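You operate a simulated robot arm through the tools that you are given. There is no shell and no other tool.

The job below is to be done with a simulated robot arm. You get a single attempt, and the scene is never put back.

## Task
Even out the yellow and green carboys with the racking hose.
Fine: orange coupler on the yellow port, purple on the green; the lever under the ledge open for one run, then shut; leave the couplers in their ports. Set down upright: coupler.

It is judged by the outcome, as a careful person would: the job done as asked, and still so three seconds after it is handed in. It fails if anything else is knocked over, pushed out of place, dropped, spilled or broken.

## Robot
A 6-joint arm with a fingered hand, fixed in place. Base frame: the origin is on the floor under the middle of its stand, x ahead of it, y to its left, z up. Lengths are in mm, angles in degrees, forces in N, time in s.
With the tool pointing down near the work surface it reaches from about 420 to 920 mm from the base axis. Its first joint turns from -166.0 to 166.0 degrees. Payload 5 kg.
Tool frame: the origin (TCP) lies between the finger pads and is the grasp point; the fingertips stand 43 mm ahead of it; z points along the fingers, y is the line along which they close. The gripper opens to 144 mm; its body begins 50 mm behind the TCP. The gripper is a hand of 5 fingers: y runs from the thumb to the fingers, the wrist lies at [-21, -133, -233] in the tool frame.
Orientation is that of the tool frame in the base frame, as a unit quaternion [w, x, y, z]. With the fingers straight down and the wrist toward the robot, the tool's x, y and z point along [0, 1, 0], [1, 0, 0] and [0, 0, -1] of the base frame.

## Interface
- The arm moves only by the tool send_rows. Its argument "targets" is a list of rows, each a list of 6 numbers: the shift along the base's x, y, z in cm, then the turn, a rotation vector about the base's x, y, z in degrees. In form: [[x, y, z, wx, wy, wz], ...]. A call has 1 to 20 rows; each row shifts and turns the commanded pose from where the row before left it. A row lasts 0.2 s, in which the tool goes at most 50 mm and 8.6 degrees; a call with a longer step from one row to the next is refused whole. Where a pose cannot be reached the arm comes as near as it can. A force on the tool above 70 N (or 10 N above the force at the start of the call, whichever is more), or a blocked arm, ends the call early, and 0.2 s more pass. In this call time passes only in rows, and 0.2 s behind the last. The reply holds the time, the measured pose of the TCP, the force on the tool along the base axes, the opening and the grip force, in the units named above and with some noise, with the torque about the TCP (base axes, N m) and any sound that the robot's microphone picked up.
- Cameras (640 x 400 px; columns grow to the right, rows downward): "scene" is fixed at [219.9, 649.7, 1471.3]; the picture's right is [0.22, -0.97, 0.00], its down [-0.64, -0.15, -0.76] and it looks along [0.74, 0.17, -0.65] (base axes); focal length 214 px, centre (320, 200). "wrist" rides on the gripper at [86, -108, -168] in the tool frame; the picture's right is [-0.80, 0.28, -0.53], its down [-0.54, -0.73, 0.42] and it looks along [-0.27, 0.63, 0.73] (tool axes); focal length 275 px, centre (320, 200). There is no depth. A picture from a camera that has moved, and an enlarged one, comes with that camera's place and axes in the base frame and with its lens.
- grab_frame(camera): a new picture of that camera. It takes no simulated time.
- slide_trunk(by): slides the trunk up (or, below 0, down) by that many mm; the arm rides with it, the base frame stays. It gives what a move gives, with no picture.
- finger_targets(index, middle, ring, little, thumb_bend, thumb_turn): sets how far each is bent, from 0 (flat) to 1 (curled in); at 0.3 the hand is open as for a grip, at 0.7 the pads meet at the TCP. One left out holds its place. A second passes; each finger stops where it meets its share of the squeeze, and holds until it gets a number again. It is the only way to open and close the hand. It gives what a move gives, with no picture; readings hold the bend of each and the force on index, middle, ring, little, thumb and palm. thumb_turn goes from beside the hand (0) to across from the fingers (1), as for a grip.
- enlarge(camera, box): a new picture of the part [left, top, right, bottom] of that camera's present view, enlarged. It takes no simulated time.
- close_job(): hands the job in; it is judged then, once.

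Nothing tells you positions but the pictures and the camera data. Unless the task says otherwise, let go and move clear before handing in.

The tools are called after "Request:" by a JSON object that holds its "op" and its "data". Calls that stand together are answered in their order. send_rows: Moves the arm, as the interface text tells. Its arguments: {"type":"object","properties":{"targets":{"type":"array"}},"required":["targets"]} The other tools are called the same way: slide_trunk (by) moves the trunk up or down; finger_targets (index, middle, ring, little, thumb_bend, thumb_turn) moves the fingers one by one; grab_frame (camera) takes a picture; enlarge (camera, box) takes an enlarged picture of a part of a camera's view; close_job () hands the job in.

At the start:

```text
time: 0.0
eef_pos: [86.4, 523.4, 1176.8]
orientation: [0.0, 0.707, 0.708, 0.0]
contact_force: [-0.4, -0.1, 0.1]
ft_torque: [0.0, 0.0, 0.0]
gripper_width: 143.7
gripper_force: 0.0
shape: jaw
bend: [0.3, 0.3, 0.3, 0.3, 0.3, 0.98]
finger forces: [0.0, 0.1, 0.1, 0.0, 0.1, 0.0]
trunk travel left (down, up): [-425.0, 165.0]
```

scene: 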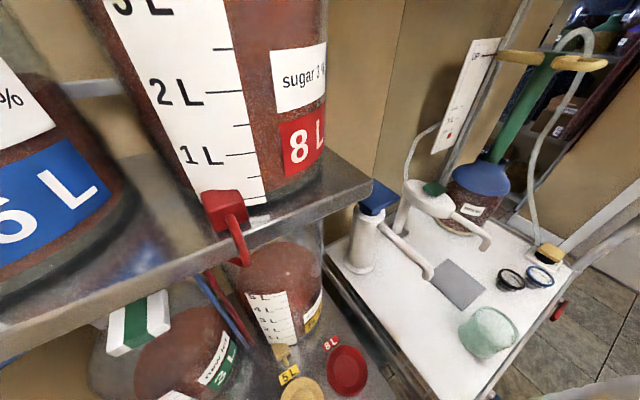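
wrist: 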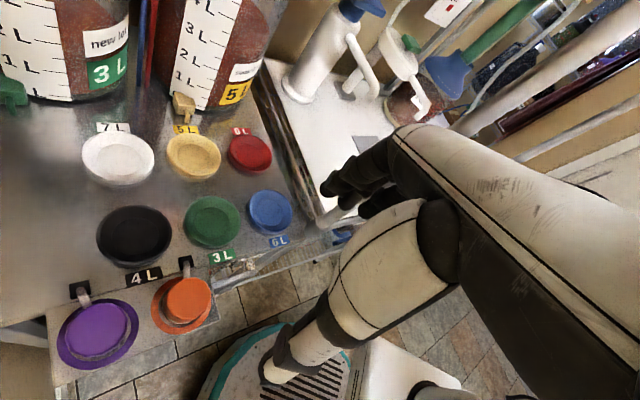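

I see a shelf with carboys (8 L red and 6 L blue on top; 5 L yellow and 3 L green below), a panel of colored ports in front, and purple and orange couplers parked on a ledge. I'll take closer views before any movement.

Request:
{"op": "grab_frame", "data": {"camera": "scene"}}

Request:
{"op": "grab_frame", "data": {"camera": "wrist"}}

Request:
{"op": "enlarge", "data": {"camera": "wrist", "box": [40, 240, 240, 380]}}

Request:
{"op": "enlarge", "data": {"camera": "wrist", "box": [60, 80, 320, 280]}}

Request:
{"op": "enlarge", "data": {"camera": "scene", "box": [80, 240, 400, 400]}}

```text
taken
```

scene: 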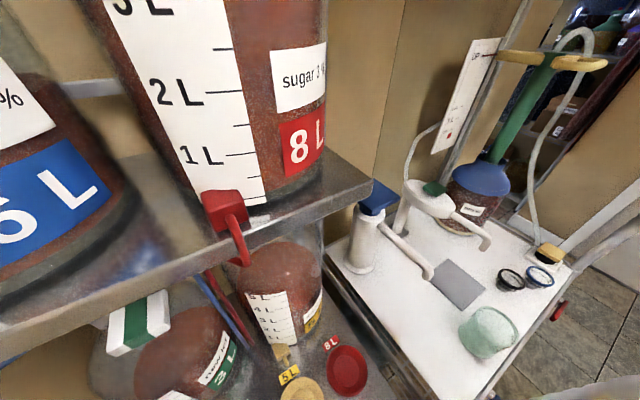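

```text
taken
camera wrist: at [-22.1, 609.3, 1344.1], right [0.28, -0.8, 0.53], down [-0.73, -0.54, -0.42], along [0.63, -0.27, -0.73], focal length 275 px, centre (320, 200)
```

wrist: 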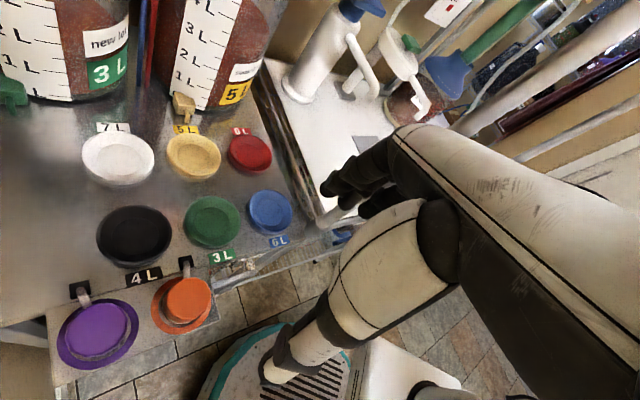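

```text
2.86 times, centred on (140, 310) of wrist
camera zoom: at [-22.1, 609.3, 1344.1], right [0.28, -0.8, 0.53], down [-0.73, -0.54, -0.42], along [0.63, -0.27, -0.73], focal length 786 px, centre (834, -114)
```

zoom: 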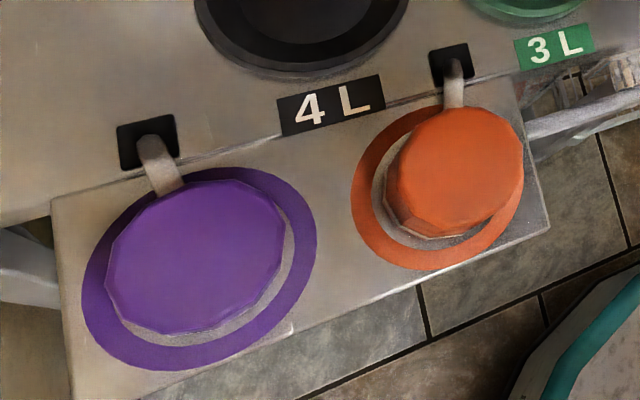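

```text
2.00 times, centred on (190, 180) of wrist
camera zoom: at [-22.1, 609.3, 1344.1], right [0.28, -0.8, 0.53], down [-0.73, -0.54, -0.42], along [0.63, -0.27, -0.73], focal length 551 px, centre (580, 240)
```

zoom: 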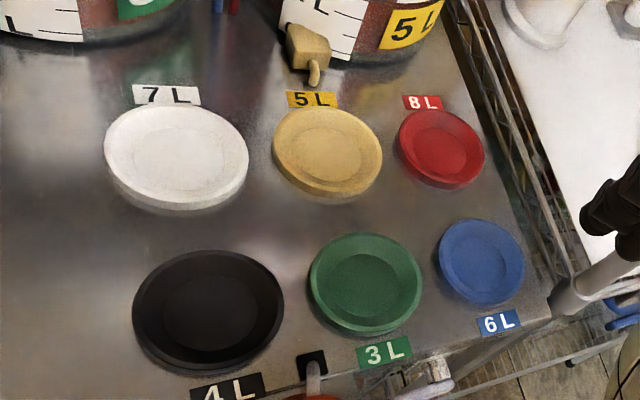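

```text
2.00 times, centred on (240, 320) of scene
camera zoom: at [219.9, 649.7, 1471.3], right [0.22, -0.97, 0.0], down [-0.64, -0.15, -0.76], along [0.74, 0.17, -0.65], focal length 429 px, centre (480, -40)
```

zoom: 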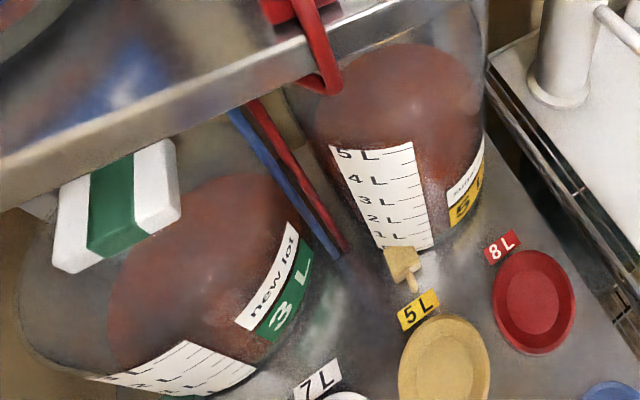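

The ports sit on a panel at about z=930 that is turned roughly 45° to the base. Yellow is near (255, 690), green near (174, 609), orange coupler near (58, 580), purple near (-5, 646). I'll turn the hand 45° to line up with the panel and get a second viewpoint.

Request:
{"op": "send_rows", "data": {"targets": [[-1.5, -0.5, 0, 0, 0, 7.5], [-1.5, -0.5, 0, 0, 0, 7.5], [-1.5, -0.5, 0, 0, 0, 7.5], [-1.5, -0.5, 0, 0, 0, 7.5], [-1.5, -0.5, 0, 0, 0, 7.5], [-1.5, -0.5, 0, 0, 0, 7.5]]}}

Request:
{"op": "grab_frame", "data": {"camera": "wrist"}}

Request:
{"op": "grab_frame", "data": {"camera": "scene"}}

```text
time: 1.4
eef_pos: [-3.0, 502.0, 1188.0]
orientation: [-0.014, 0.387, 0.922, 0.005]
contact_force: [-0.8, 0.5, 0.2]
ft_torque: [0.03, -0.02, 0.02]
gripper_width: 143.7
gripper_force: 0.1
shape: jaw
bend: [0.3, 0.3, 0.3, 0.3, 0.3, 0.98]
finger forces: [0.0, 0.1, 0.1, 0.0, 0.1, 0.0]
trunk travel left (down, up): [-425.0, 165.0]
```

```text
taken
camera wrist: at [-138.2, 484.9, 1357.8], right [0.77, -0.38, 0.51], down [-0.15, -0.89, -0.44], along [0.62, 0.26, -0.74], focal length 275 px, centre (320, 200)
```

wrist: 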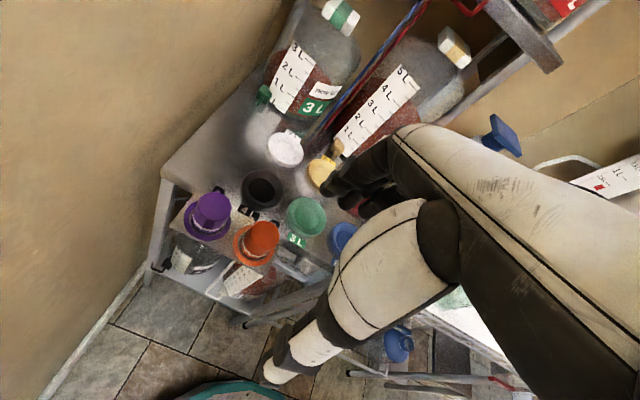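

```text
taken
```

scene: 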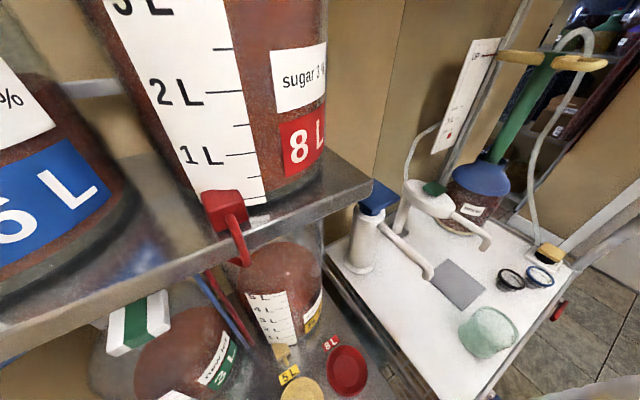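

The couplers are now visible as standing conical plugs with wide rims on a front ledge. I'll enlarge that part for detail.

Request:
{"op": "enlarge", "data": {"camera": "wrist", "box": [140, 160, 380, 320]}}

Request:
{"op": "enlarge", "data": {"camera": "wrist", "box": [160, 180, 290, 270]}}

Request:
{"op": "enlarge", "data": {"camera": "wrist", "box": [220, 20, 480, 200]}}

```text
2.50 times, centred on (260, 240) of wrist
camera zoom: at [-138.2, 484.9, 1357.8], right [0.77, -0.38, 0.51], down [-0.15, -0.89, -0.44], along [0.62, 0.26, -0.74], focal length 688 px, centre (470, 100)
```

zoom: 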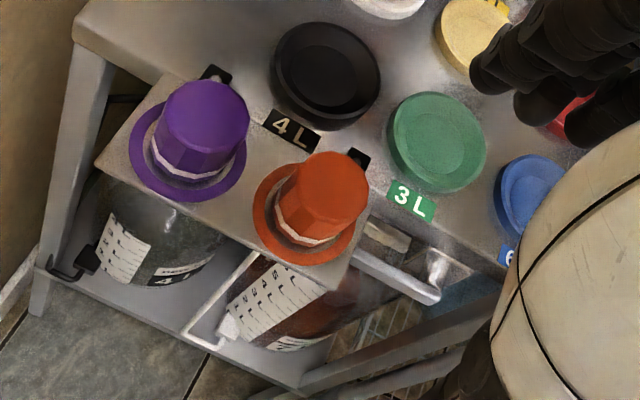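

```text
4.44 times, centred on (225, 225) of wrist
camera zoom: at [-138.2, 484.9, 1357.8], right [0.77, -0.38, 0.51], down [-0.15, -0.89, -0.44], along [0.62, 0.26, -0.74], focal length 1224 px, centre (742, 89)
```

zoom: 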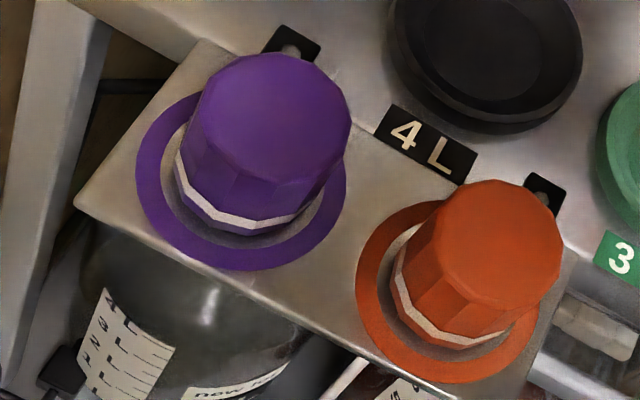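

```text
2.22 times, centred on (350, 110) of wrist
camera zoom: at [-138.2, 484.9, 1357.8], right [0.77, -0.38, 0.51], down [-0.15, -0.89, -0.44], along [0.62, 0.26, -0.74], focal length 612 px, centre (253, 400)
```

zoom: 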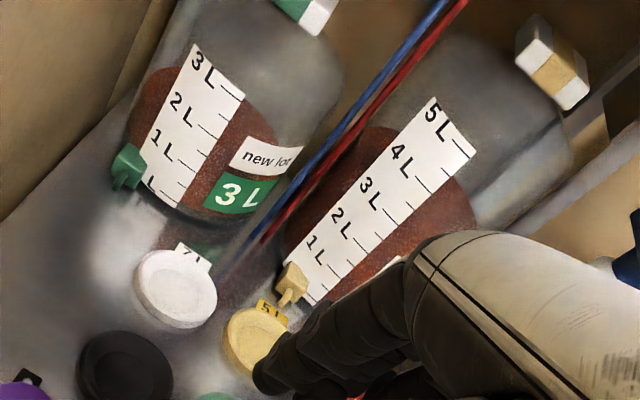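

The couplers are 12-sided caps standing on the ledge, each with a tube going back to a grommet. I need to find the lever under the ledge, so I'll enlarge the area around its right end.

Request:
{"op": "enlarge", "data": {"camera": "wrist", "box": [260, 220, 360, 300]}}

Request:
{"op": "enlarge", "data": {"camera": "wrist", "box": [150, 220, 290, 330]}}

```text
5.00 times, centred on (310, 260) of wrist
camera zoom: at [-138.2, 484.9, 1357.8], right [0.77, -0.38, 0.51], down [-0.15, -0.89, -0.44], along [0.62, 0.26, -0.74], focal length 1376 px, centre (370, -100)
```

zoom: 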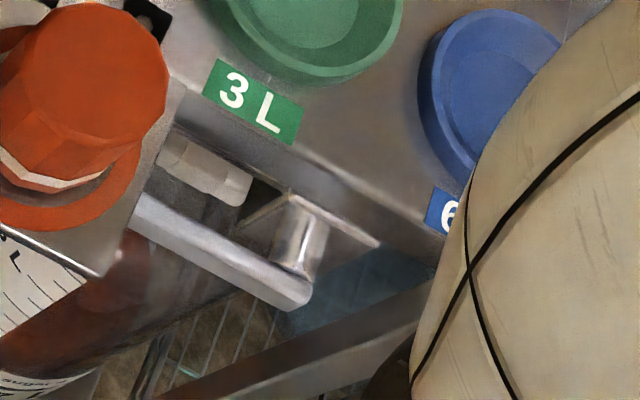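

```text
3.64 times, centred on (220, 275) of wrist
camera zoom: at [-138.2, 484.9, 1357.8], right [0.77, -0.38, 0.51], down [-0.15, -0.89, -0.44], along [0.62, 0.26, -0.74], focal length 1001 px, centre (684, -73)
```

zoom: 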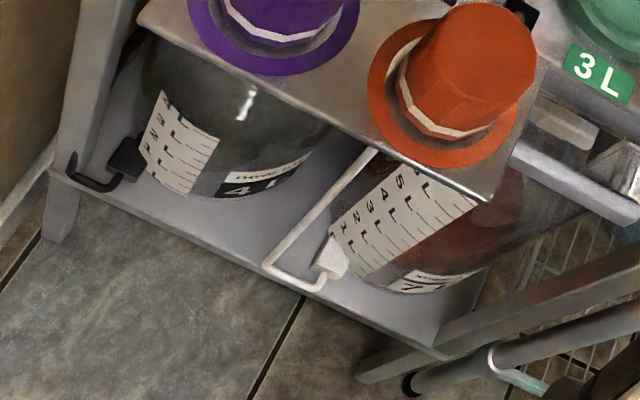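

The lever looks like a grey bar under the ledge's right end, running to a pivot on the panel's front face around (120, 520, 890). Before getting a closer look, I'll check whether the arm has settled at the commanded pose.

Request:
{"op": "send_rows", "data": {"targets": [[0, 0, 0, 0, 0, 0], [0, 0, 0, 0, 0, 0], [0, 0, 0, 0, 0, 0]]}}

```text
time: 2.2
eef_pos: [-2.6, 500.1, 1187.8]
orientation: [-0.014, 0.387, 0.922, 0.004]
contact_force: [0.9, 0.3, 0.8]
ft_torque: [0.0, -0.03, 0.02]
gripper_width: 143.7
gripper_force: 0.1
shape: jaw
bend: [0.3, 0.3, 0.3, 0.3, 0.3, 0.98]
finger forces: [0.0, 0.1, 0.1, 0.0, 0.1, 0.2]
trunk travel left (down, up): [-425.0, 165.0]
```

The arm settles about 10 mm off because that pose is near its inner reach limit. I'll move down and to the right, staying clear of the couplers, to see the lever more closely.

Request:
{"op": "send_rows", "data": {"targets": [[1.1, -0.4, -3.2, 0, 0, 0], [1.1, -0.4, -3.2, 0, 0, 0], [1.1, -0.4, -3.2, 0, 0, 0], [1.1, -0.4, -2.4, 0, 0, 0]]}}

Request:
{"op": "grab_frame", "data": {"camera": "wrist"}}

```text
time: 3.2
eef_pos: [40.2, 476.1, 1059.4]
orientation: [0.0, 0.382, 0.924, 0.001]
contact_force: [-0.3, -0.1, 0.1]
ft_torque: [-0.01, -0.02, 0.02]
gripper_width: 143.9
gripper_force: 0.1
shape: jaw
bend: [0.3, 0.3, 0.3, 0.3, 0.3, 0.98]
finger forces: [0.0, 0.1, 0.0, 0.0, 0.0, 0.0]
trunk travel left (down, up): [-425.0, 165.0]
```

```text
taken
camera wrist: at [-97.0, 460.7, 1226.2], right [0.76, -0.36, 0.53], down [-0.13, -0.9, -0.42], along [0.63, 0.26, -0.73], focal length 275 px, centre (320, 200)
```

wrist: 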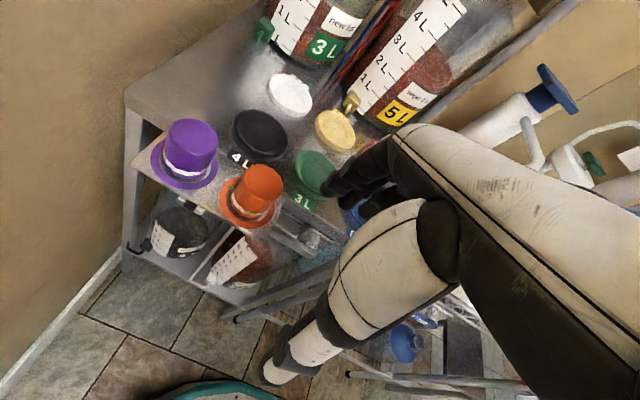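

Request:
{"op": "enlarge", "data": {"camera": "wrist", "box": [190, 150, 370, 270]}}

Request:
{"op": "enlarge", "data": {"camera": "wrist", "box": [260, 190, 360, 260]}}

Request:
{"op": "enlarge", "data": {"camera": "wrist", "box": [130, 100, 290, 210]}}

```text
3.33 times, centred on (280, 210) of wrist
camera zoom: at [-97.0, 460.7, 1226.2], right [0.76, -0.36, 0.53], down [-0.13, -0.9, -0.42], along [0.63, 0.26, -0.73], focal length 918 px, centre (453, 167)
```

zoom: 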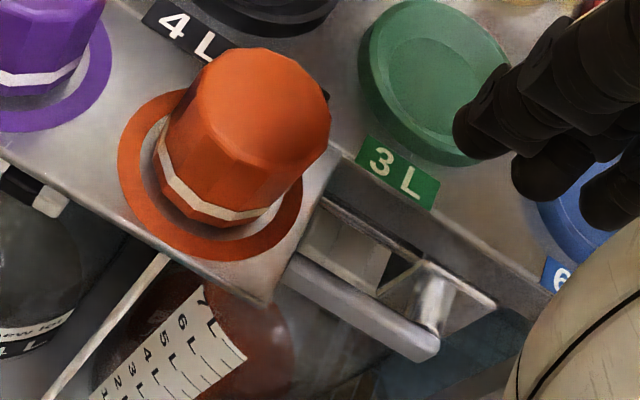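

```text
5.71 times, centred on (310, 225) of wrist
camera zoom: at [-97.0, 460.7, 1226.2], right [0.76, -0.36, 0.53], down [-0.13, -0.9, -0.42], along [0.63, 0.26, -0.73], focal length 1573 px, centre (377, 57)
```

zoom: 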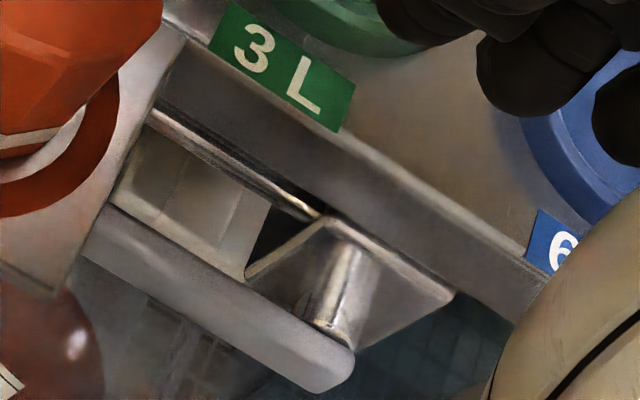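

```text
3.64 times, centred on (210, 155) of wrist
camera zoom: at [-97.0, 460.7, 1226.2], right [0.76, -0.36, 0.53], down [-0.13, -0.9, -0.42], along [0.63, 0.26, -0.73], focal length 1001 px, centre (720, 364)
```

zoom: 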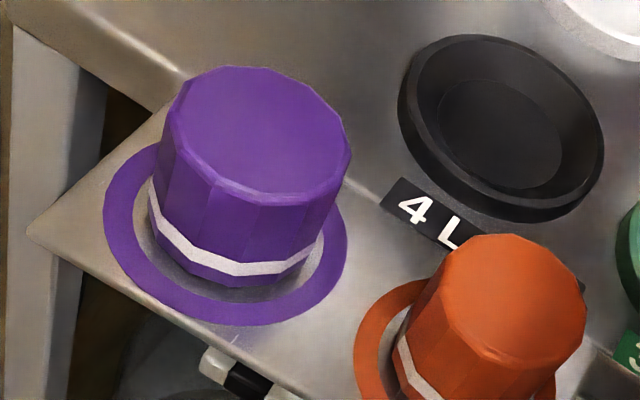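

Coupler tops triangulate to about z=985, with orange at (50, 580) and purple at (-12, 635). The lever is a horizontal bar in front of a vertical plate, pivoting at its right end. I'll tilt the hand so the camera looks more horizontally at it.

Request:
{"op": "send_rows", "data": {"targets": [[0, 0, 0, 5.6, -5.6, 0], [0, 0, 0, 5.6, -5.6, 0], [0, 0, 0, 5.6, -5.6, 0], [0, 0, -1, 5.6, -5.6, 0], [0, 0, -1, 5.6, -5.6, 0]]}}

Request:
{"op": "grab_frame", "data": {"camera": "wrist"}}

```text
time: 4.1
eef_pos: [118.1, 481.3, 1075.6]
orientation: [0.084, 0.457, 0.859, 0.216]
contact_force: [-0.6, 0.0, 0.9]
ft_torque: [0.0, -0.01, 0.0]
gripper_width: 143.9
gripper_force: 0.0
shape: jaw
bend: [0.3, 0.3, 0.3, 0.3, 0.3, 0.98]
finger forces: [0.0, 0.0, 0.0, 0.0, 0.0, 0.0]
trunk travel left (down, up): [-425.0, 165.0]
stopped in row 4: the arm was blocked; the commanded pose is now the measured one
```

```text
taken
camera wrist: at [-69.1, 449.1, 1181.2], right [0.48, -0.67, 0.56], down [-0.09, -0.67, -0.73], along [0.87, 0.3, -0.39], focal length 275 px, centre (320, 200)
```

wrist: 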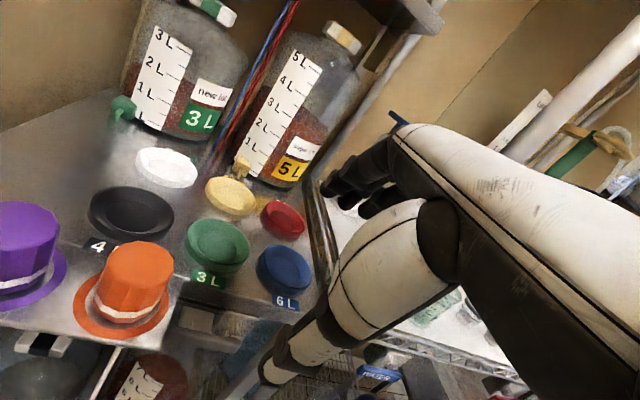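

The arm hit a joint limit in that tilt but is fine. I'll enlarge this view for port, coupler and carboy details.

Request:
{"op": "enlarge", "data": {"camera": "wrist", "box": [0, 190, 320, 400]}}

Request:
{"op": "enlarge", "data": {"camera": "wrist", "box": [100, 0, 380, 190]}}

Request:
{"op": "enlarge", "data": {"camera": "wrist", "box": [160, 270, 300, 370]}}

Request:
{"op": "enlarge", "data": {"camera": "wrist", "box": [60, 220, 200, 350]}}

```text
1.90 times, centred on (160, 295) of wrist
camera zoom: at [-69.1, 449.1, 1181.2], right [0.48, -0.67, 0.56], down [-0.09, -0.67, -0.73], along [0.87, 0.3, -0.39], focal length 524 px, centre (625, 19)
```

zoom: 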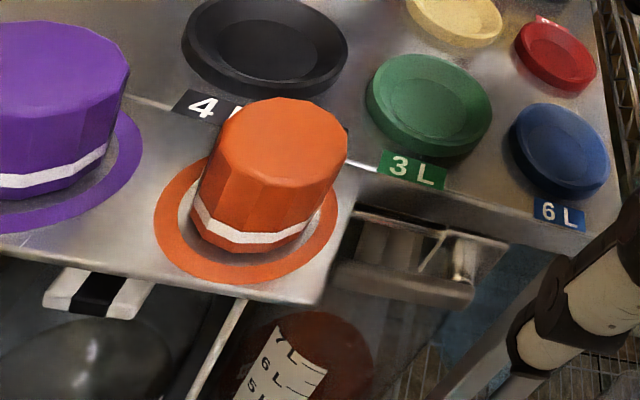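

```text
2.11 times, centred on (240, 95) of wrist
camera zoom: at [-69.1, 449.1, 1181.2], right [0.48, -0.67, 0.56], down [-0.09, -0.67, -0.73], along [0.87, 0.3, -0.39], focal length 580 px, centre (488, 421)
```

zoom: 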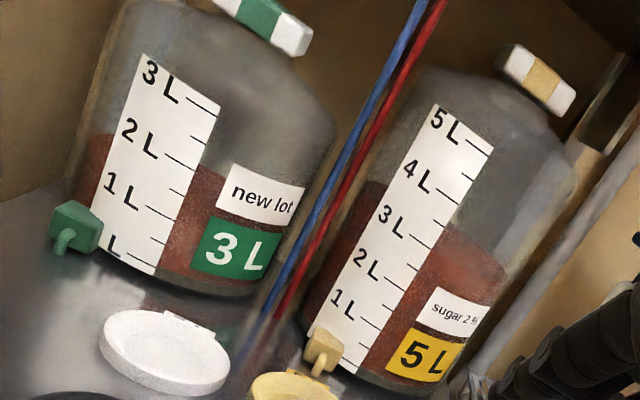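

```text
4.00 times, centred on (230, 320) of wrist
camera zoom: at [-69.1, 449.1, 1181.2], right [0.48, -0.67, 0.56], down [-0.09, -0.67, -0.73], along [0.87, 0.3, -0.39], focal length 1101 px, centre (680, -280)
```

zoom: 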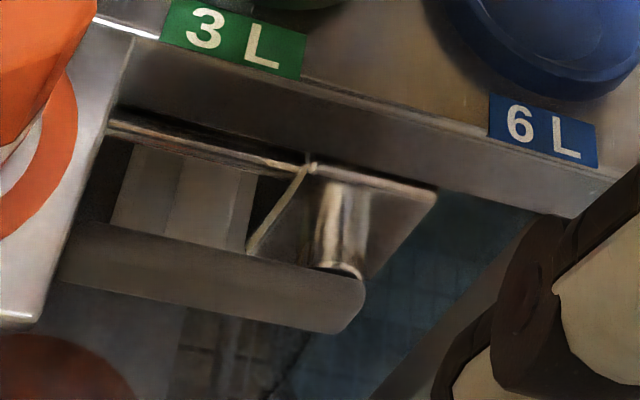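

```text
3.08 times, centred on (130, 285) of wrist
camera zoom: at [-69.1, 449.1, 1181.2], right [0.48, -0.67, 0.56], down [-0.09, -0.67, -0.73], along [0.87, 0.3, -0.39], focal length 847 px, centre (905, -62)
```

zoom: 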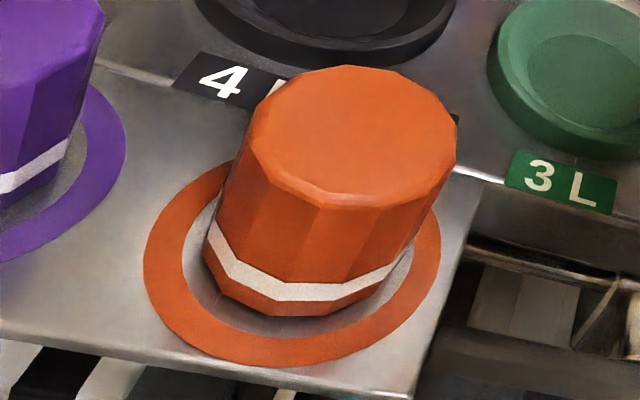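

The wall is on the left at about l≈590 in panel coordinates, so I'll keep the wrist on the robot or right side. Next I'll straighten the hand and yaw it so the camera looks from the right, which shows the coupler hoses and the lever in profile.

Request:
{"op": "send_rows", "data": {"targets": [[0, 0, 0.5, -4.35, 5.05, 0], [0, 0, 0.5, -4.35, 5.05, 0], [0, 0, 0, -4.35, 5.05, 0], [0, 0, 0, -4.35, 5.05, 0], [0.3, 0, 0, 0, 0, 8.4], [0.3, 0, 0, 0, 0, 8.4], [0.3, 0, 0, 0, 0, 8.4], [0.3, 0, 0, 0, 0, 8.4], [0, 0, 0, 0, 0, 8.4], [0, 0, 0, 0, 0, 8.4]]}}

Request:
{"op": "grab_frame", "data": {"camera": "wrist"}}

```text
time: 6.3
eef_pos: [131.0, 480.5, 1086.4]
orientation: [-0.002, 0.05, 0.999, 0.002]
contact_force: [-0.3, -0.7, -0.9]
ft_torque: [0.02, -0.03, -0.03]
gripper_width: 143.7
gripper_force: 0.1
shape: jaw
bend: [0.3, 0.3, 0.3, 0.3, 0.3, 0.98]
finger forces: [0.1, 0.0, 0.0, 0.0, 0.1, 0.1]
trunk travel left (down, up): [-425.0, 165.0]
```

```text
taken
camera wrist: at [34.4, 381.0, 1253.7], right [0.82, 0.2, 0.53], down [0.47, -0.77, -0.43], along [0.33, 0.6, -0.73], focal length 275 px, centre (320, 200)
```

wrist: 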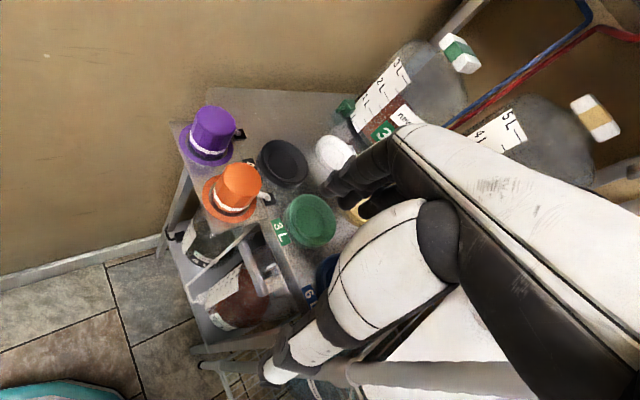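

That yaw is reachable, and the couplers and lever are now seen from the right. I'll enlarge this view.

Request:
{"op": "enlarge", "data": {"camera": "wrist", "box": [160, 90, 300, 230]}}

Request:
{"op": "enlarge", "data": {"camera": "wrist", "box": [190, 210, 330, 340]}}

```text
2.86 times, centred on (230, 160) of wrist
camera zoom: at [34.4, 381.0, 1253.7], right [0.82, 0.2, 0.53], down [0.47, -0.77, -0.43], along [0.33, 0.6, -0.73], focal length 786 px, centre (577, 314)
```

zoom: 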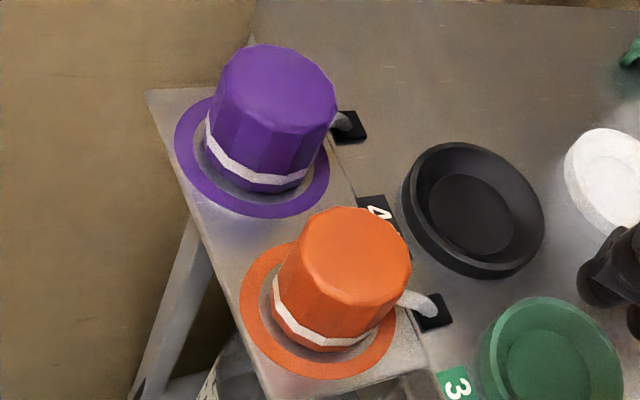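

```text
3.08 times, centred on (260, 275) of wrist
camera zoom: at [34.4, 381.0, 1253.7], right [0.82, 0.2, 0.53], down [0.47, -0.77, -0.43], along [0.33, 0.6, -0.73], focal length 847 px, centre (505, -31)
```

zoom: 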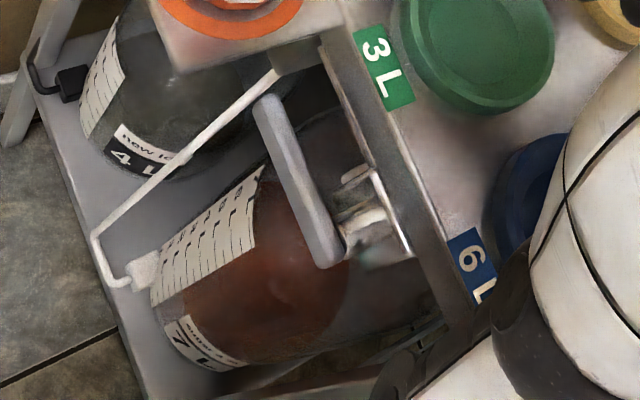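

The hose leaves each coupler low on its panel side, and the lever bar's left end is visible just beside the ledge's right edge. I'll zoom in on the hand itself to learn the finger geometry before gripping.

Request:
{"op": "enlarge", "data": {"camera": "wrist", "box": [300, 120, 470, 240]}}

Request:
{"op": "enlarge", "data": {"camera": "wrist", "box": [250, 190, 470, 400]}}

```text
3.33 times, centred on (385, 180) of wrist
camera zoom: at [34.4, 381.0, 1253.7], right [0.82, 0.2, 0.53], down [0.47, -0.77, -0.43], along [0.33, 0.6, -0.73], focal length 918 px, centre (103, 267)
```

zoom: 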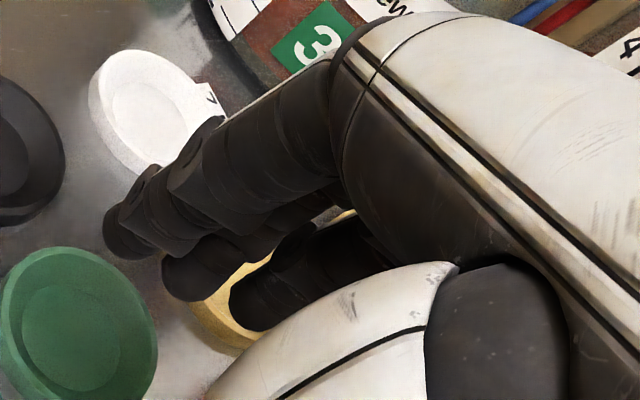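

```text
1.90 times, centred on (360, 295) of wrist
camera zoom: at [34.4, 381.0, 1253.7], right [0.82, 0.2, 0.53], down [0.47, -0.77, -0.43], along [0.33, 0.6, -0.73], focal length 524 px, centre (244, 19)
```

zoom: 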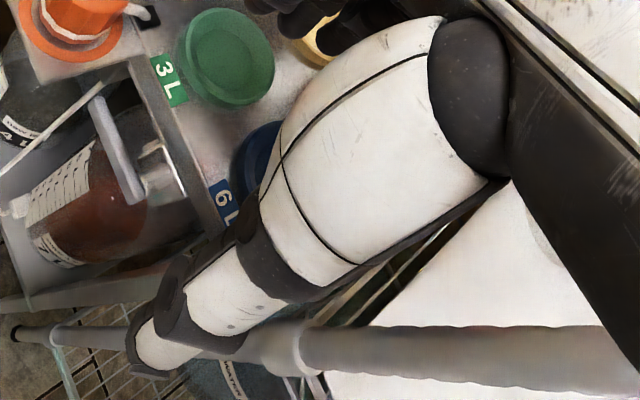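

Fingers sit at roughly y=+90 and the thumb at y=−85 in the tool frame, spread along tool x. I'll move the hand into the scene camera's view over the panel's right side and check how it closes.

Request:
{"op": "send_rows", "data": {"targets": [[3.7, 1.3, 0.8, 0, 0, 0], [3.7, 1.3, 0.8, 0, 0, 0], [3.7, 1.3, 0.8, 0, 0, 0], [3.7, 1.3, 0.8, 0, 0, 0], [3.6, 1.3, 0.8, 0, 0, 0], [3.6, 1.3, 0.4, 0, 0, 0]]}}

Request:
{"op": "grab_frame", "data": {"camera": "scene"}}

Request:
{"op": "grab_frame", "data": {"camera": "wrist"}}

```text
time: 7.2
eef_pos: [231.6, 519.6, 1105.2]
orientation: [-0.007, 0.046, 0.999, -0.002]
contact_force: [-24.7, -3.5, 0.6]
ft_torque: [0.56, -4.39, -2.42]
gripper_width: 144.0
gripper_force: 0.1
shape: jaw
bend: [0.3, 0.3, 0.3, 0.3, 0.3, 0.98]
finger forces: [0.0, 0.1, 0.0, 0.1, 0.0, 0.0]
trunk travel left (down, up): [-425.0, 165.0]
stopped in row 4: the force on the tool passed its limit at 94 N (the readings are from after the stop); the commanded pose is now the measured one
```

```text
taken
```

scene: 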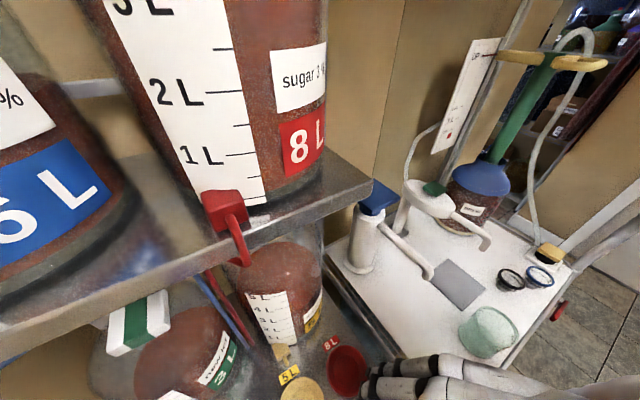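

```text
taken
camera wrist: at [136.5, 420.7, 1274.6], right [0.83, 0.21, 0.52], down [0.47, -0.77, -0.43], along [0.31, 0.6, -0.74], focal length 275 px, centre (320, 200)
```

wrist: 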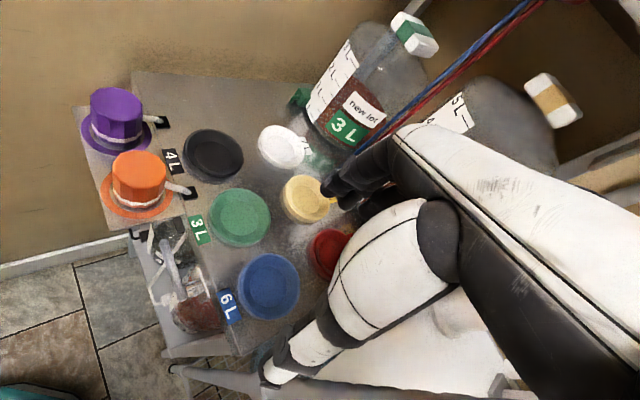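

The hand's back touched something on the +x side, probably the cart's handle, at about z=1280. Nothing appears to have moved, so I'll back straight out the way I came and check.

Request:
{"op": "send_rows", "data": {"targets": [[-2.5, -0.8, -0.4, 0, 0, 0], [-3.5, -1.2, -0.6, 0, 0, 0]]}}

Request:
{"op": "grab_frame", "data": {"camera": "scene"}}

Request:
{"op": "grab_frame", "data": {"camera": "wrist"}}

Request:
{"op": "enlarge", "data": {"camera": "scene", "box": [320, 180, 640, 400]}}

```text
time: 7.8
eef_pos: [175.8, 501.8, 1093.1]
orientation: [-0.007, 0.048, 0.999, -0.002]
contact_force: [0.6, 0.2, -0.1]
ft_torque: [0.03, -0.01, -0.02]
gripper_width: 144.0
gripper_force: 0.0
shape: jaw
bend: [0.3, 0.3, 0.3, 0.3, 0.3, 0.98]
finger forces: [0.0, 0.0, 0.0, 0.1, 0.1, 0.0]
trunk travel left (down, up): [-425.0, 165.0]
```

```text
taken
```

scene: 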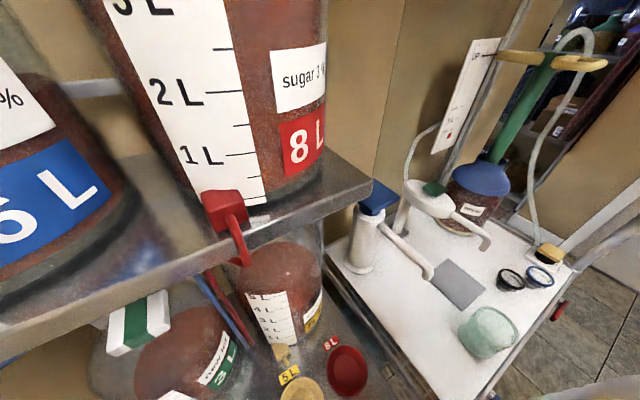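

```text
taken
camera wrist: at [81.7, 403.1, 1262.9], right [0.83, 0.21, 0.52], down [0.46, -0.77, -0.43], along [0.32, 0.6, -0.74], focal length 275 px, centre (320, 200)
```

wrist: 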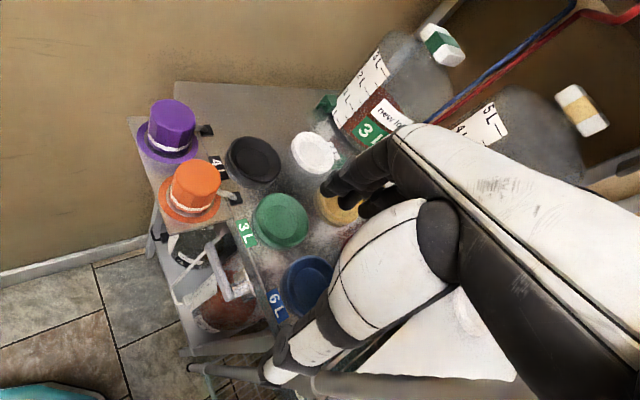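

```text
1.82 times, centred on (480, 290) of scene
camera zoom: at [219.9, 649.7, 1471.3], right [0.22, -0.97, 0.0], down [-0.64, -0.15, -0.76], along [0.74, 0.17, -0.65], focal length 390 px, centre (29, 36)
```

zoom: 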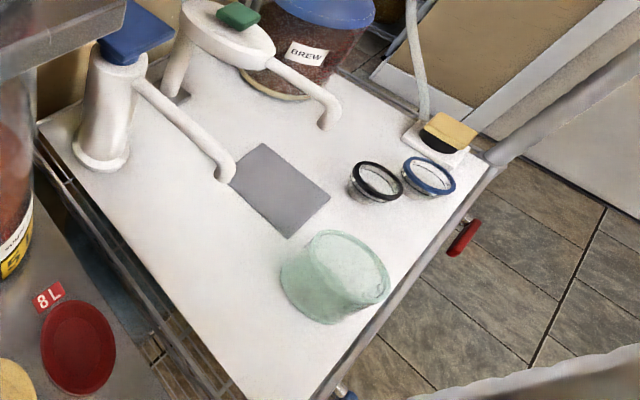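

Everything in the scene camera is unchanged. The obstruction is a vertical pole near (295, 438), which I'll keep well away from. Here in free space I'll try a partial close to learn how bend maps to opening.

Request:
{"op": "finger_targets", "data": {"index": 0.45, "middle": 0.45, "ring": 0.45, "little": 0.45, "thumb_bend": 0.45}}

Request:
{"op": "enlarge", "data": {"camera": "wrist", "box": [230, 140, 470, 400]}}

```text
time: 8.8
eef_pos: [175.7, 502.0, 1094.3]
orientation: [-0.007, 0.048, 0.999, -0.002]
contact_force: [0.0, -0.8, -0.3]
ft_torque: [-0.02, -0.01, 0.02]
gripper_width: 97.5
gripper_force: 0.2
shape: fingers
bend: [0.45, 0.45, 0.45, 0.45, 0.45, 0.98]
finger forces: [0.0, 0.1, 0.0, 0.1, 0.0, 0.0]
trunk travel left (down, up): [-425.0, 165.0]
```

```text
1.54 times, centred on (350, 270) of wrist
camera zoom: at [81.5, 403.4, 1262.9], right [0.83, 0.21, 0.52], down [0.46, -0.77, -0.43], along [0.31, 0.6, -0.74], focal length 424 px, centre (274, 92)
```

zoom: 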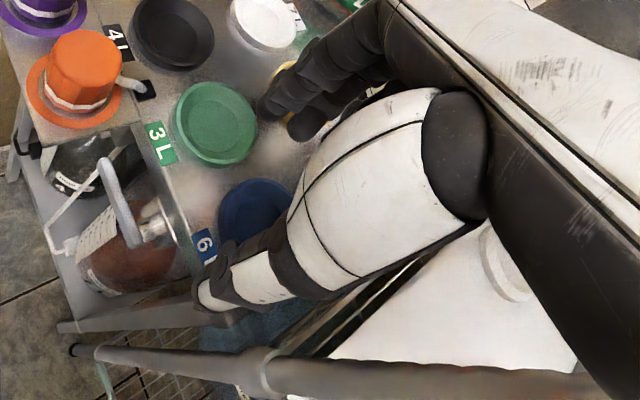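

Request:
{"op": "enlarge", "data": {"camera": "wrist", "box": [300, 130, 420, 240]}}

Request:
{"op": "enlarge", "data": {"camera": "wrist", "box": [250, 250, 380, 350]}}

Request:
{"op": "enlarge", "data": {"camera": "wrist", "box": [160, 200, 300, 340]}}

```text
3.64 times, centred on (360, 185) of wrist
camera zoom: at [81.5, 403.4, 1262.9], right [0.83, 0.21, 0.52], down [0.46, -0.77, -0.43], along [0.31, 0.6, -0.74], focal length 1001 px, centre (174, 254)
```

zoom: 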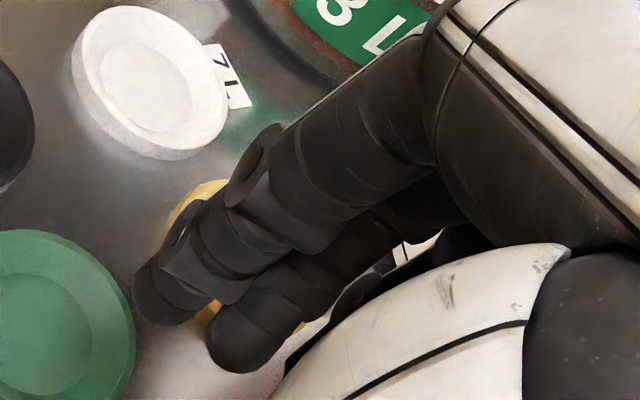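

```text
4.00 times, centred on (315, 300) of wrist
camera zoom: at [81.5, 403.4, 1262.9], right [0.83, 0.21, 0.52], down [0.46, -0.77, -0.43], along [0.31, 0.6, -0.74], focal length 1101 px, centre (340, -200)
```

zoom: 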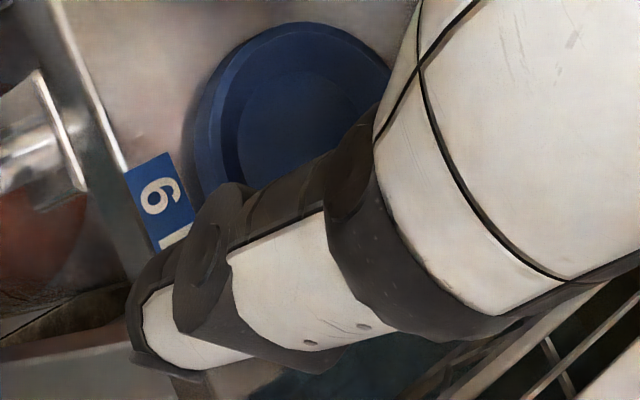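

```text
2.86 times, centred on (230, 270) of wrist
camera zoom: at [81.5, 403.4, 1262.9], right [0.83, 0.21, 0.52], down [0.46, -0.77, -0.43], along [0.31, 0.6, -0.74], focal length 786 px, centre (577, 0)
```

zoom: 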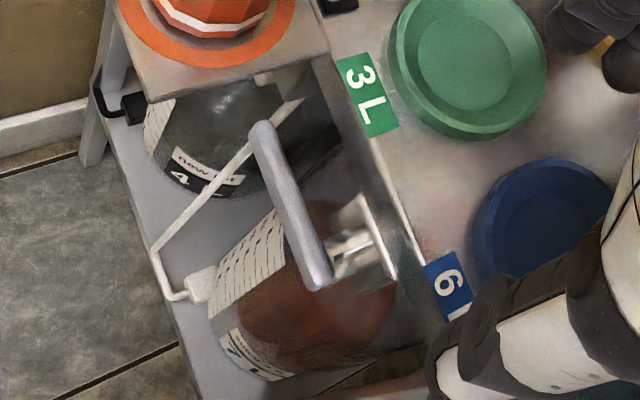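

The lever is clear: a rounded bar pointing left from a pivot at its right end, standing off a plate. For a 52 mm coupler I'll pinch with index, middle and thumb, whose centre sits near tool x≈−5. I'll turn back to 45° yaw and hover over the orange coupler.

Request:
{"op": "send_rows", "data": {"targets": [[-2.6, 1.6, 0, 0, 0, -7.9], [-2.6, 1.7, 0, 0, 0, -7.9], [-2.6, 1.7, 0, 0, 0, -7.9], [-2.6, 1.7, 0, 0, 0, -7.9], [-2.4, 1.6, 0, 0, 0, -7.7], [0, 0, 0, 0, 0, 0]]}}

Request:
{"op": "grab_frame", "data": {"camera": "wrist"}}

Request:
{"op": "enlarge", "data": {"camera": "wrist", "box": [180, 170, 400, 390]}}

```text
time: 10.2
eef_pos: [48.8, 582.6, 1092.0]
orientation: [-0.007, 0.381, 0.925, 0.001]
contact_force: [-0.6, 0.4, 0.1]
ft_torque: [-0.01, -0.03, 0.02]
gripper_width: 97.1
gripper_force: 0.1
shape: fingers
bend: [0.45, 0.45, 0.45, 0.45, 0.45, 0.98]
finger forces: [0.0, 0.0, 0.0, 0.0, 0.1, 0.1]
trunk travel left (down, up): [-425.0, 165.0]
```

```text
taken
camera wrist: at [-87.5, 565.9, 1262.9], right [0.77, -0.36, 0.52], down [-0.13, -0.89, -0.43], along [0.62, 0.26, -0.74], focal length 275 px, centre (320, 200)
```

wrist: 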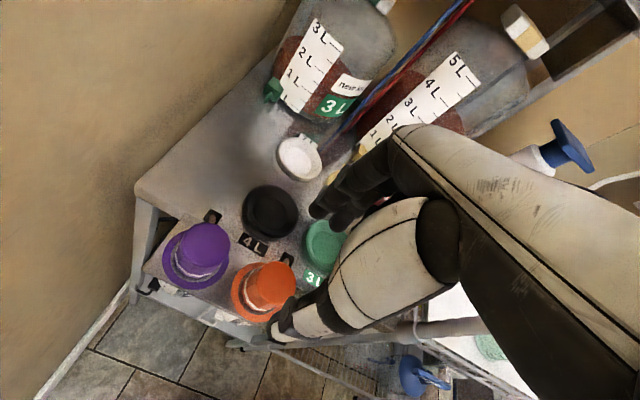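

```text
1.82 times, centred on (290, 280) of wrist
camera zoom: at [-87.5, 565.9, 1262.9], right [0.77, -0.36, 0.52], down [-0.13, -0.89, -0.43], along [0.62, 0.26, -0.74], focal length 500 px, centre (374, 54)
```

zoom: 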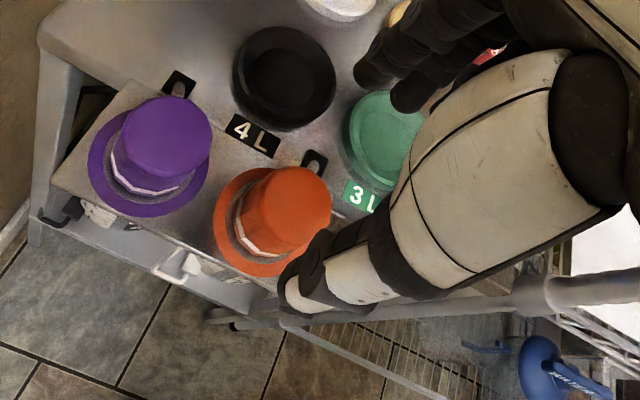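

The orange coupler is at about (50, 581.5), with its top near z=975 and the hose below z≈945. I'll narrow the opening to about 80 mm, shift slightly so index and middle straddle the centreline, and begin lowering.

Request:
{"op": "finger_targets", "data": {"index": 0.5, "middle": 0.5, "ring": 0.5, "little": 0.5, "thumb_bend": 0.5}}

Request:
{"op": "send_rows", "data": {"targets": [[-0.1, 0.2, -1.5, 0, 0, 0], [-0.1, 0.1, -1.5, 0, 0, 0], [0, 0, -1.5, 0, 0, 0], [0, 0, 0, 0, 0, 0]]}}

Request:
{"op": "enlarge", "data": {"camera": "wrist", "box": [220, 150, 420, 350]}}

```text
time: 11.2
eef_pos: [48.1, 582.4, 1093.0]
orientation: [-0.008, 0.38, 0.925, 0.001]
contact_force: [-0.7, -0.7, 0.4]
ft_torque: [-0.01, 0.01, 0.01]
gripper_width: 79.2
gripper_force: 0.1
shape: fingers
bend: [0.5, 0.5, 0.5, 0.5, 0.5, 0.98]
finger forces: [0.1, 0.0, 0.0, 0.1, 0.0, 0.0]
trunk travel left (down, up): [-425.0, 165.0]
```

```text
time: 12.2
eef_pos: [45.1, 587.3, 1049.7]
orientation: [-0.007, 0.381, 0.925, 0.001]
contact_force: [0.4, -0.3, 0.3]
ft_torque: [0.01, 0.01, -0.01]
gripper_width: 79.2
gripper_force: 0.1
shape: fingers
bend: [0.5, 0.5, 0.5, 0.5, 0.5, 0.98]
finger forces: [0.0, 0.0, 0.1, 0.0, 0.0, 0.1]
trunk travel left (down, up): [-425.0, 165.0]
```

```text
2.00 times, centred on (320, 250) of wrist
camera zoom: at [-91.1, 569.9, 1219.2], right [0.77, -0.36, 0.52], down [-0.13, -0.89, -0.43], along [0.62, 0.26, -0.74], focal length 551 px, centre (320, 100)
```

zoom: 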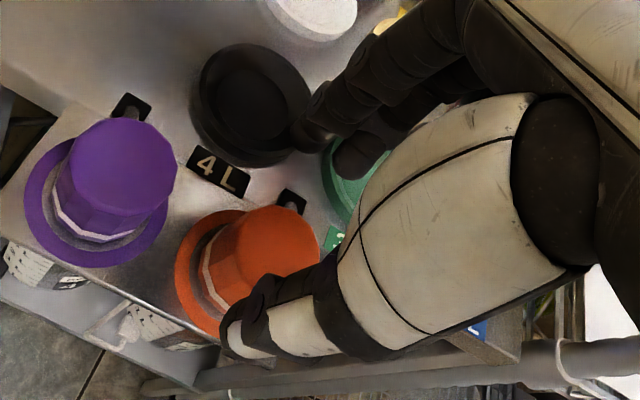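

The coupler lies between thumb and fingers. I'll lower to about z=1000 and watch for contact.

Request:
{"op": "send_rows", "data": {"targets": [[0, 0, -1.5, 0, 0, 0], [0, 0, -1.5, 0, 0, 0], [0, 0, -1.5, 0, 0, 0], [0, 0, 0, 0, 0, 0]]}}

Request:
{"op": "grab_frame", "data": {"camera": "wrist"}}

Request:
{"op": "enlarge", "data": {"camera": "wrist", "box": [220, 150, 420, 350]}}

```text
time: 13.2
eef_pos: [44.2, 587.2, 1005.9]
orientation: [-0.007, 0.381, 0.925, 0.001]
contact_force: [-0.5, -0.1, -0.1]
ft_torque: [0.0, -0.05, 0.0]
gripper_width: 79.1
gripper_force: 0.1
shape: fingers
bend: [0.5, 0.5, 0.5, 0.5, 0.5, 0.98]
finger forces: [0.0, 0.0, 0.1, 0.0, 0.1, 0.0]
trunk travel left (down, up): [-425.0, 165.0]
```

```text
taken
camera wrist: at [-91.2, 569.0, 1174.2], right [0.77, -0.36, 0.52], down [-0.13, -0.89, -0.43], along [0.62, 0.26, -0.74], focal length 275 px, centre (320, 200)
```

wrist: 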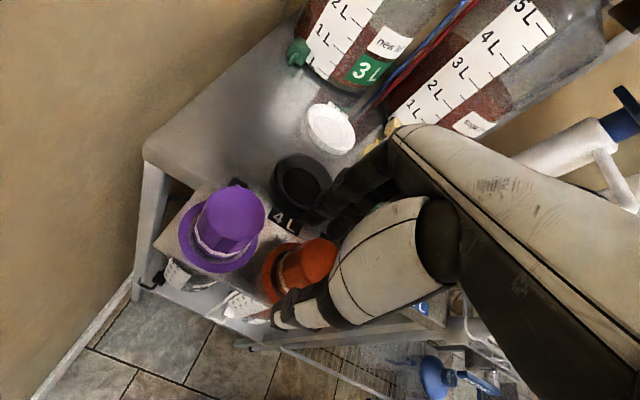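

```text
2.00 times, centred on (320, 250) of wrist
camera zoom: at [-91.2, 569.0, 1174.2], right [0.77, -0.36, 0.52], down [-0.13, -0.89, -0.43], along [0.62, 0.26, -0.74], focal length 551 px, centre (320, 100)
```

zoom: 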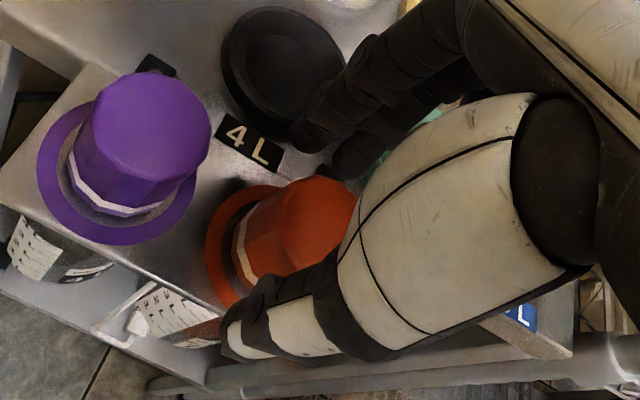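

The coupler is about 4 mm to the right of my grip centre, so I'll correct that, lower 10 mm, and close index, middle and thumb gradually.

Request:
{"op": "send_rows", "data": {"targets": [[0.4, -0.15, 0, 0, 0, 0], [0, 0, -0.6, 0, 0, 0], [0, 0, -0.6, 0, 0, 0]]}}

Request:
{"op": "finger_targets", "data": {"index": 0.56, "middle": 0.56, "ring": 0.56, "little": 0.56, "thumb_bend": 0.56}}

```text
time: 14.0
eef_pos: [48.7, 585.2, 991.3]
orientation: [-0.007, 0.38, 0.925, 0.001]
contact_force: [0.1, 0.2, -1.1]
ft_torque: [-0.01, -0.01, 0.01]
gripper_width: 79.3
gripper_force: 0.0
shape: fingers
bend: [0.5, 0.5, 0.5, 0.5, 0.5, 0.98]
finger forces: [0.1, 0.0, 0.0, 0.0, 0.0, 0.1]
trunk travel left (down, up): [-425.0, 165.0]
```

```text
time: 15.0
eef_pos: [48.3, 584.1, 992.4]
orientation: [-0.008, 0.38, 0.925, 0.002]
contact_force: [-0.1, -0.3, 0.4]
ft_torque: [0.01, -0.01, -0.02]
gripper_width: 57.4
gripper_force: 0.2
shape: fingers
bend: [0.56, 0.56, 0.56, 0.56, 0.56, 0.98]
finger forces: [0.1, 0.1, 0.1, 0.1, 0.1, 0.0]
trunk travel left (down, up): [-425.0, 165.0]
```

No contact yet at a 57 mm opening. I'll look before closing further.

Request:
{"op": "enlarge", "data": {"camera": "wrist", "box": [240, 170, 380, 340]}}

Request:
{"op": "finger_targets", "data": {"index": 0.62, "middle": 0.62, "thumb_bend": 0.62}}

Request:
{"op": "enlarge", "data": {"camera": "wrist", "box": [240, 170, 380, 340]}}

```text
2.35 times, centred on (310, 255) of wrist
camera zoom: at [-87.0, 567.0, 1161.6], right [0.77, -0.36, 0.52], down [-0.13, -0.89, -0.43], along [0.62, 0.26, -0.74], focal length 648 px, centre (344, 71)
```

zoom: 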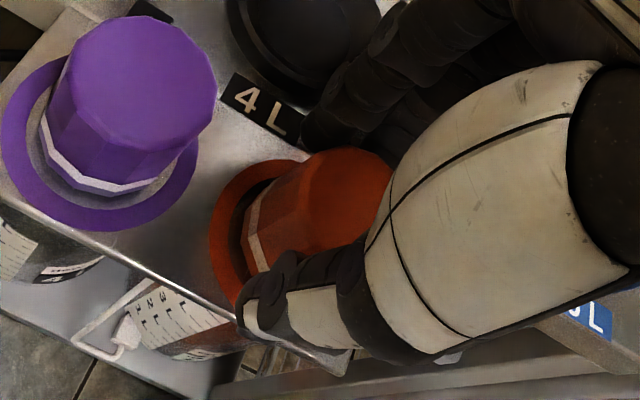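

```text
time: 16.0
eef_pos: [50.2, 585.5, 992.1]
orientation: [-0.007, 0.38, 0.925, 0.001]
contact_force: [-0.4, 0.2, 0.2]
ft_torque: [-0.01, 0.01, -0.01]
gripper_width: 45.0
gripper_force: 5.1
shape: fingers
bend: [0.6, 0.6, 0.56, 0.56, 0.59, 0.97]
finger forces: [1.7, 3.2, 0.0, 0.0, 4.7, 0.0]
trunk travel left (down, up): [-425.0, 165.0]
```

```text
2.35 times, centred on (310, 255) of wrist
camera zoom: at [-87.0, 567.0, 1161.6], right [0.77, -0.36, 0.52], down [-0.13, -0.89, -0.43], along [0.62, 0.26, -0.74], focal length 648 px, centre (344, 71)
```

zoom: 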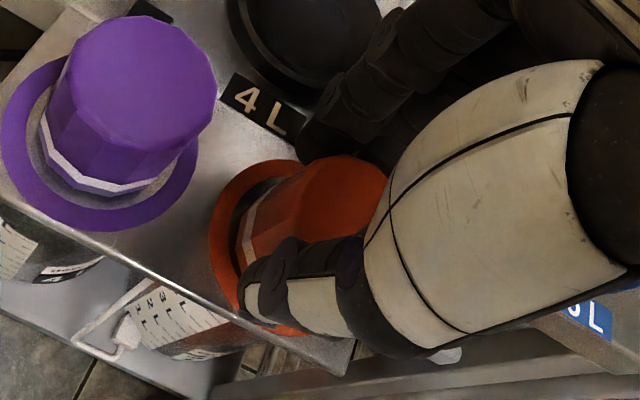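

All three digits touch the coupler at about 45 mm. I'll squeeze more firmly.

Request:
{"op": "finger_targets", "data": {"index": 0.7, "middle": 0.7, "thumb_bend": 0.7}}

```text
time: 17.0
eef_pos: [48.0, 584.2, 992.4]
orientation: [-0.007, 0.38, 0.925, 0.001]
contact_force: [-0.3, 0.1, 2.0]
ft_torque: [-0.07, -0.01, 0.03]
gripper_width: 41.9
gripper_force: 16.4
shape: fingers
bend: [0.63, 0.64, 0.56, 0.56, 0.6, 0.96]
finger forces: [6.4, 10.1, 0.1, 0.0, 16.1, 0.1]
trunk travel left (down, up): [-425.0, 165.0]
```

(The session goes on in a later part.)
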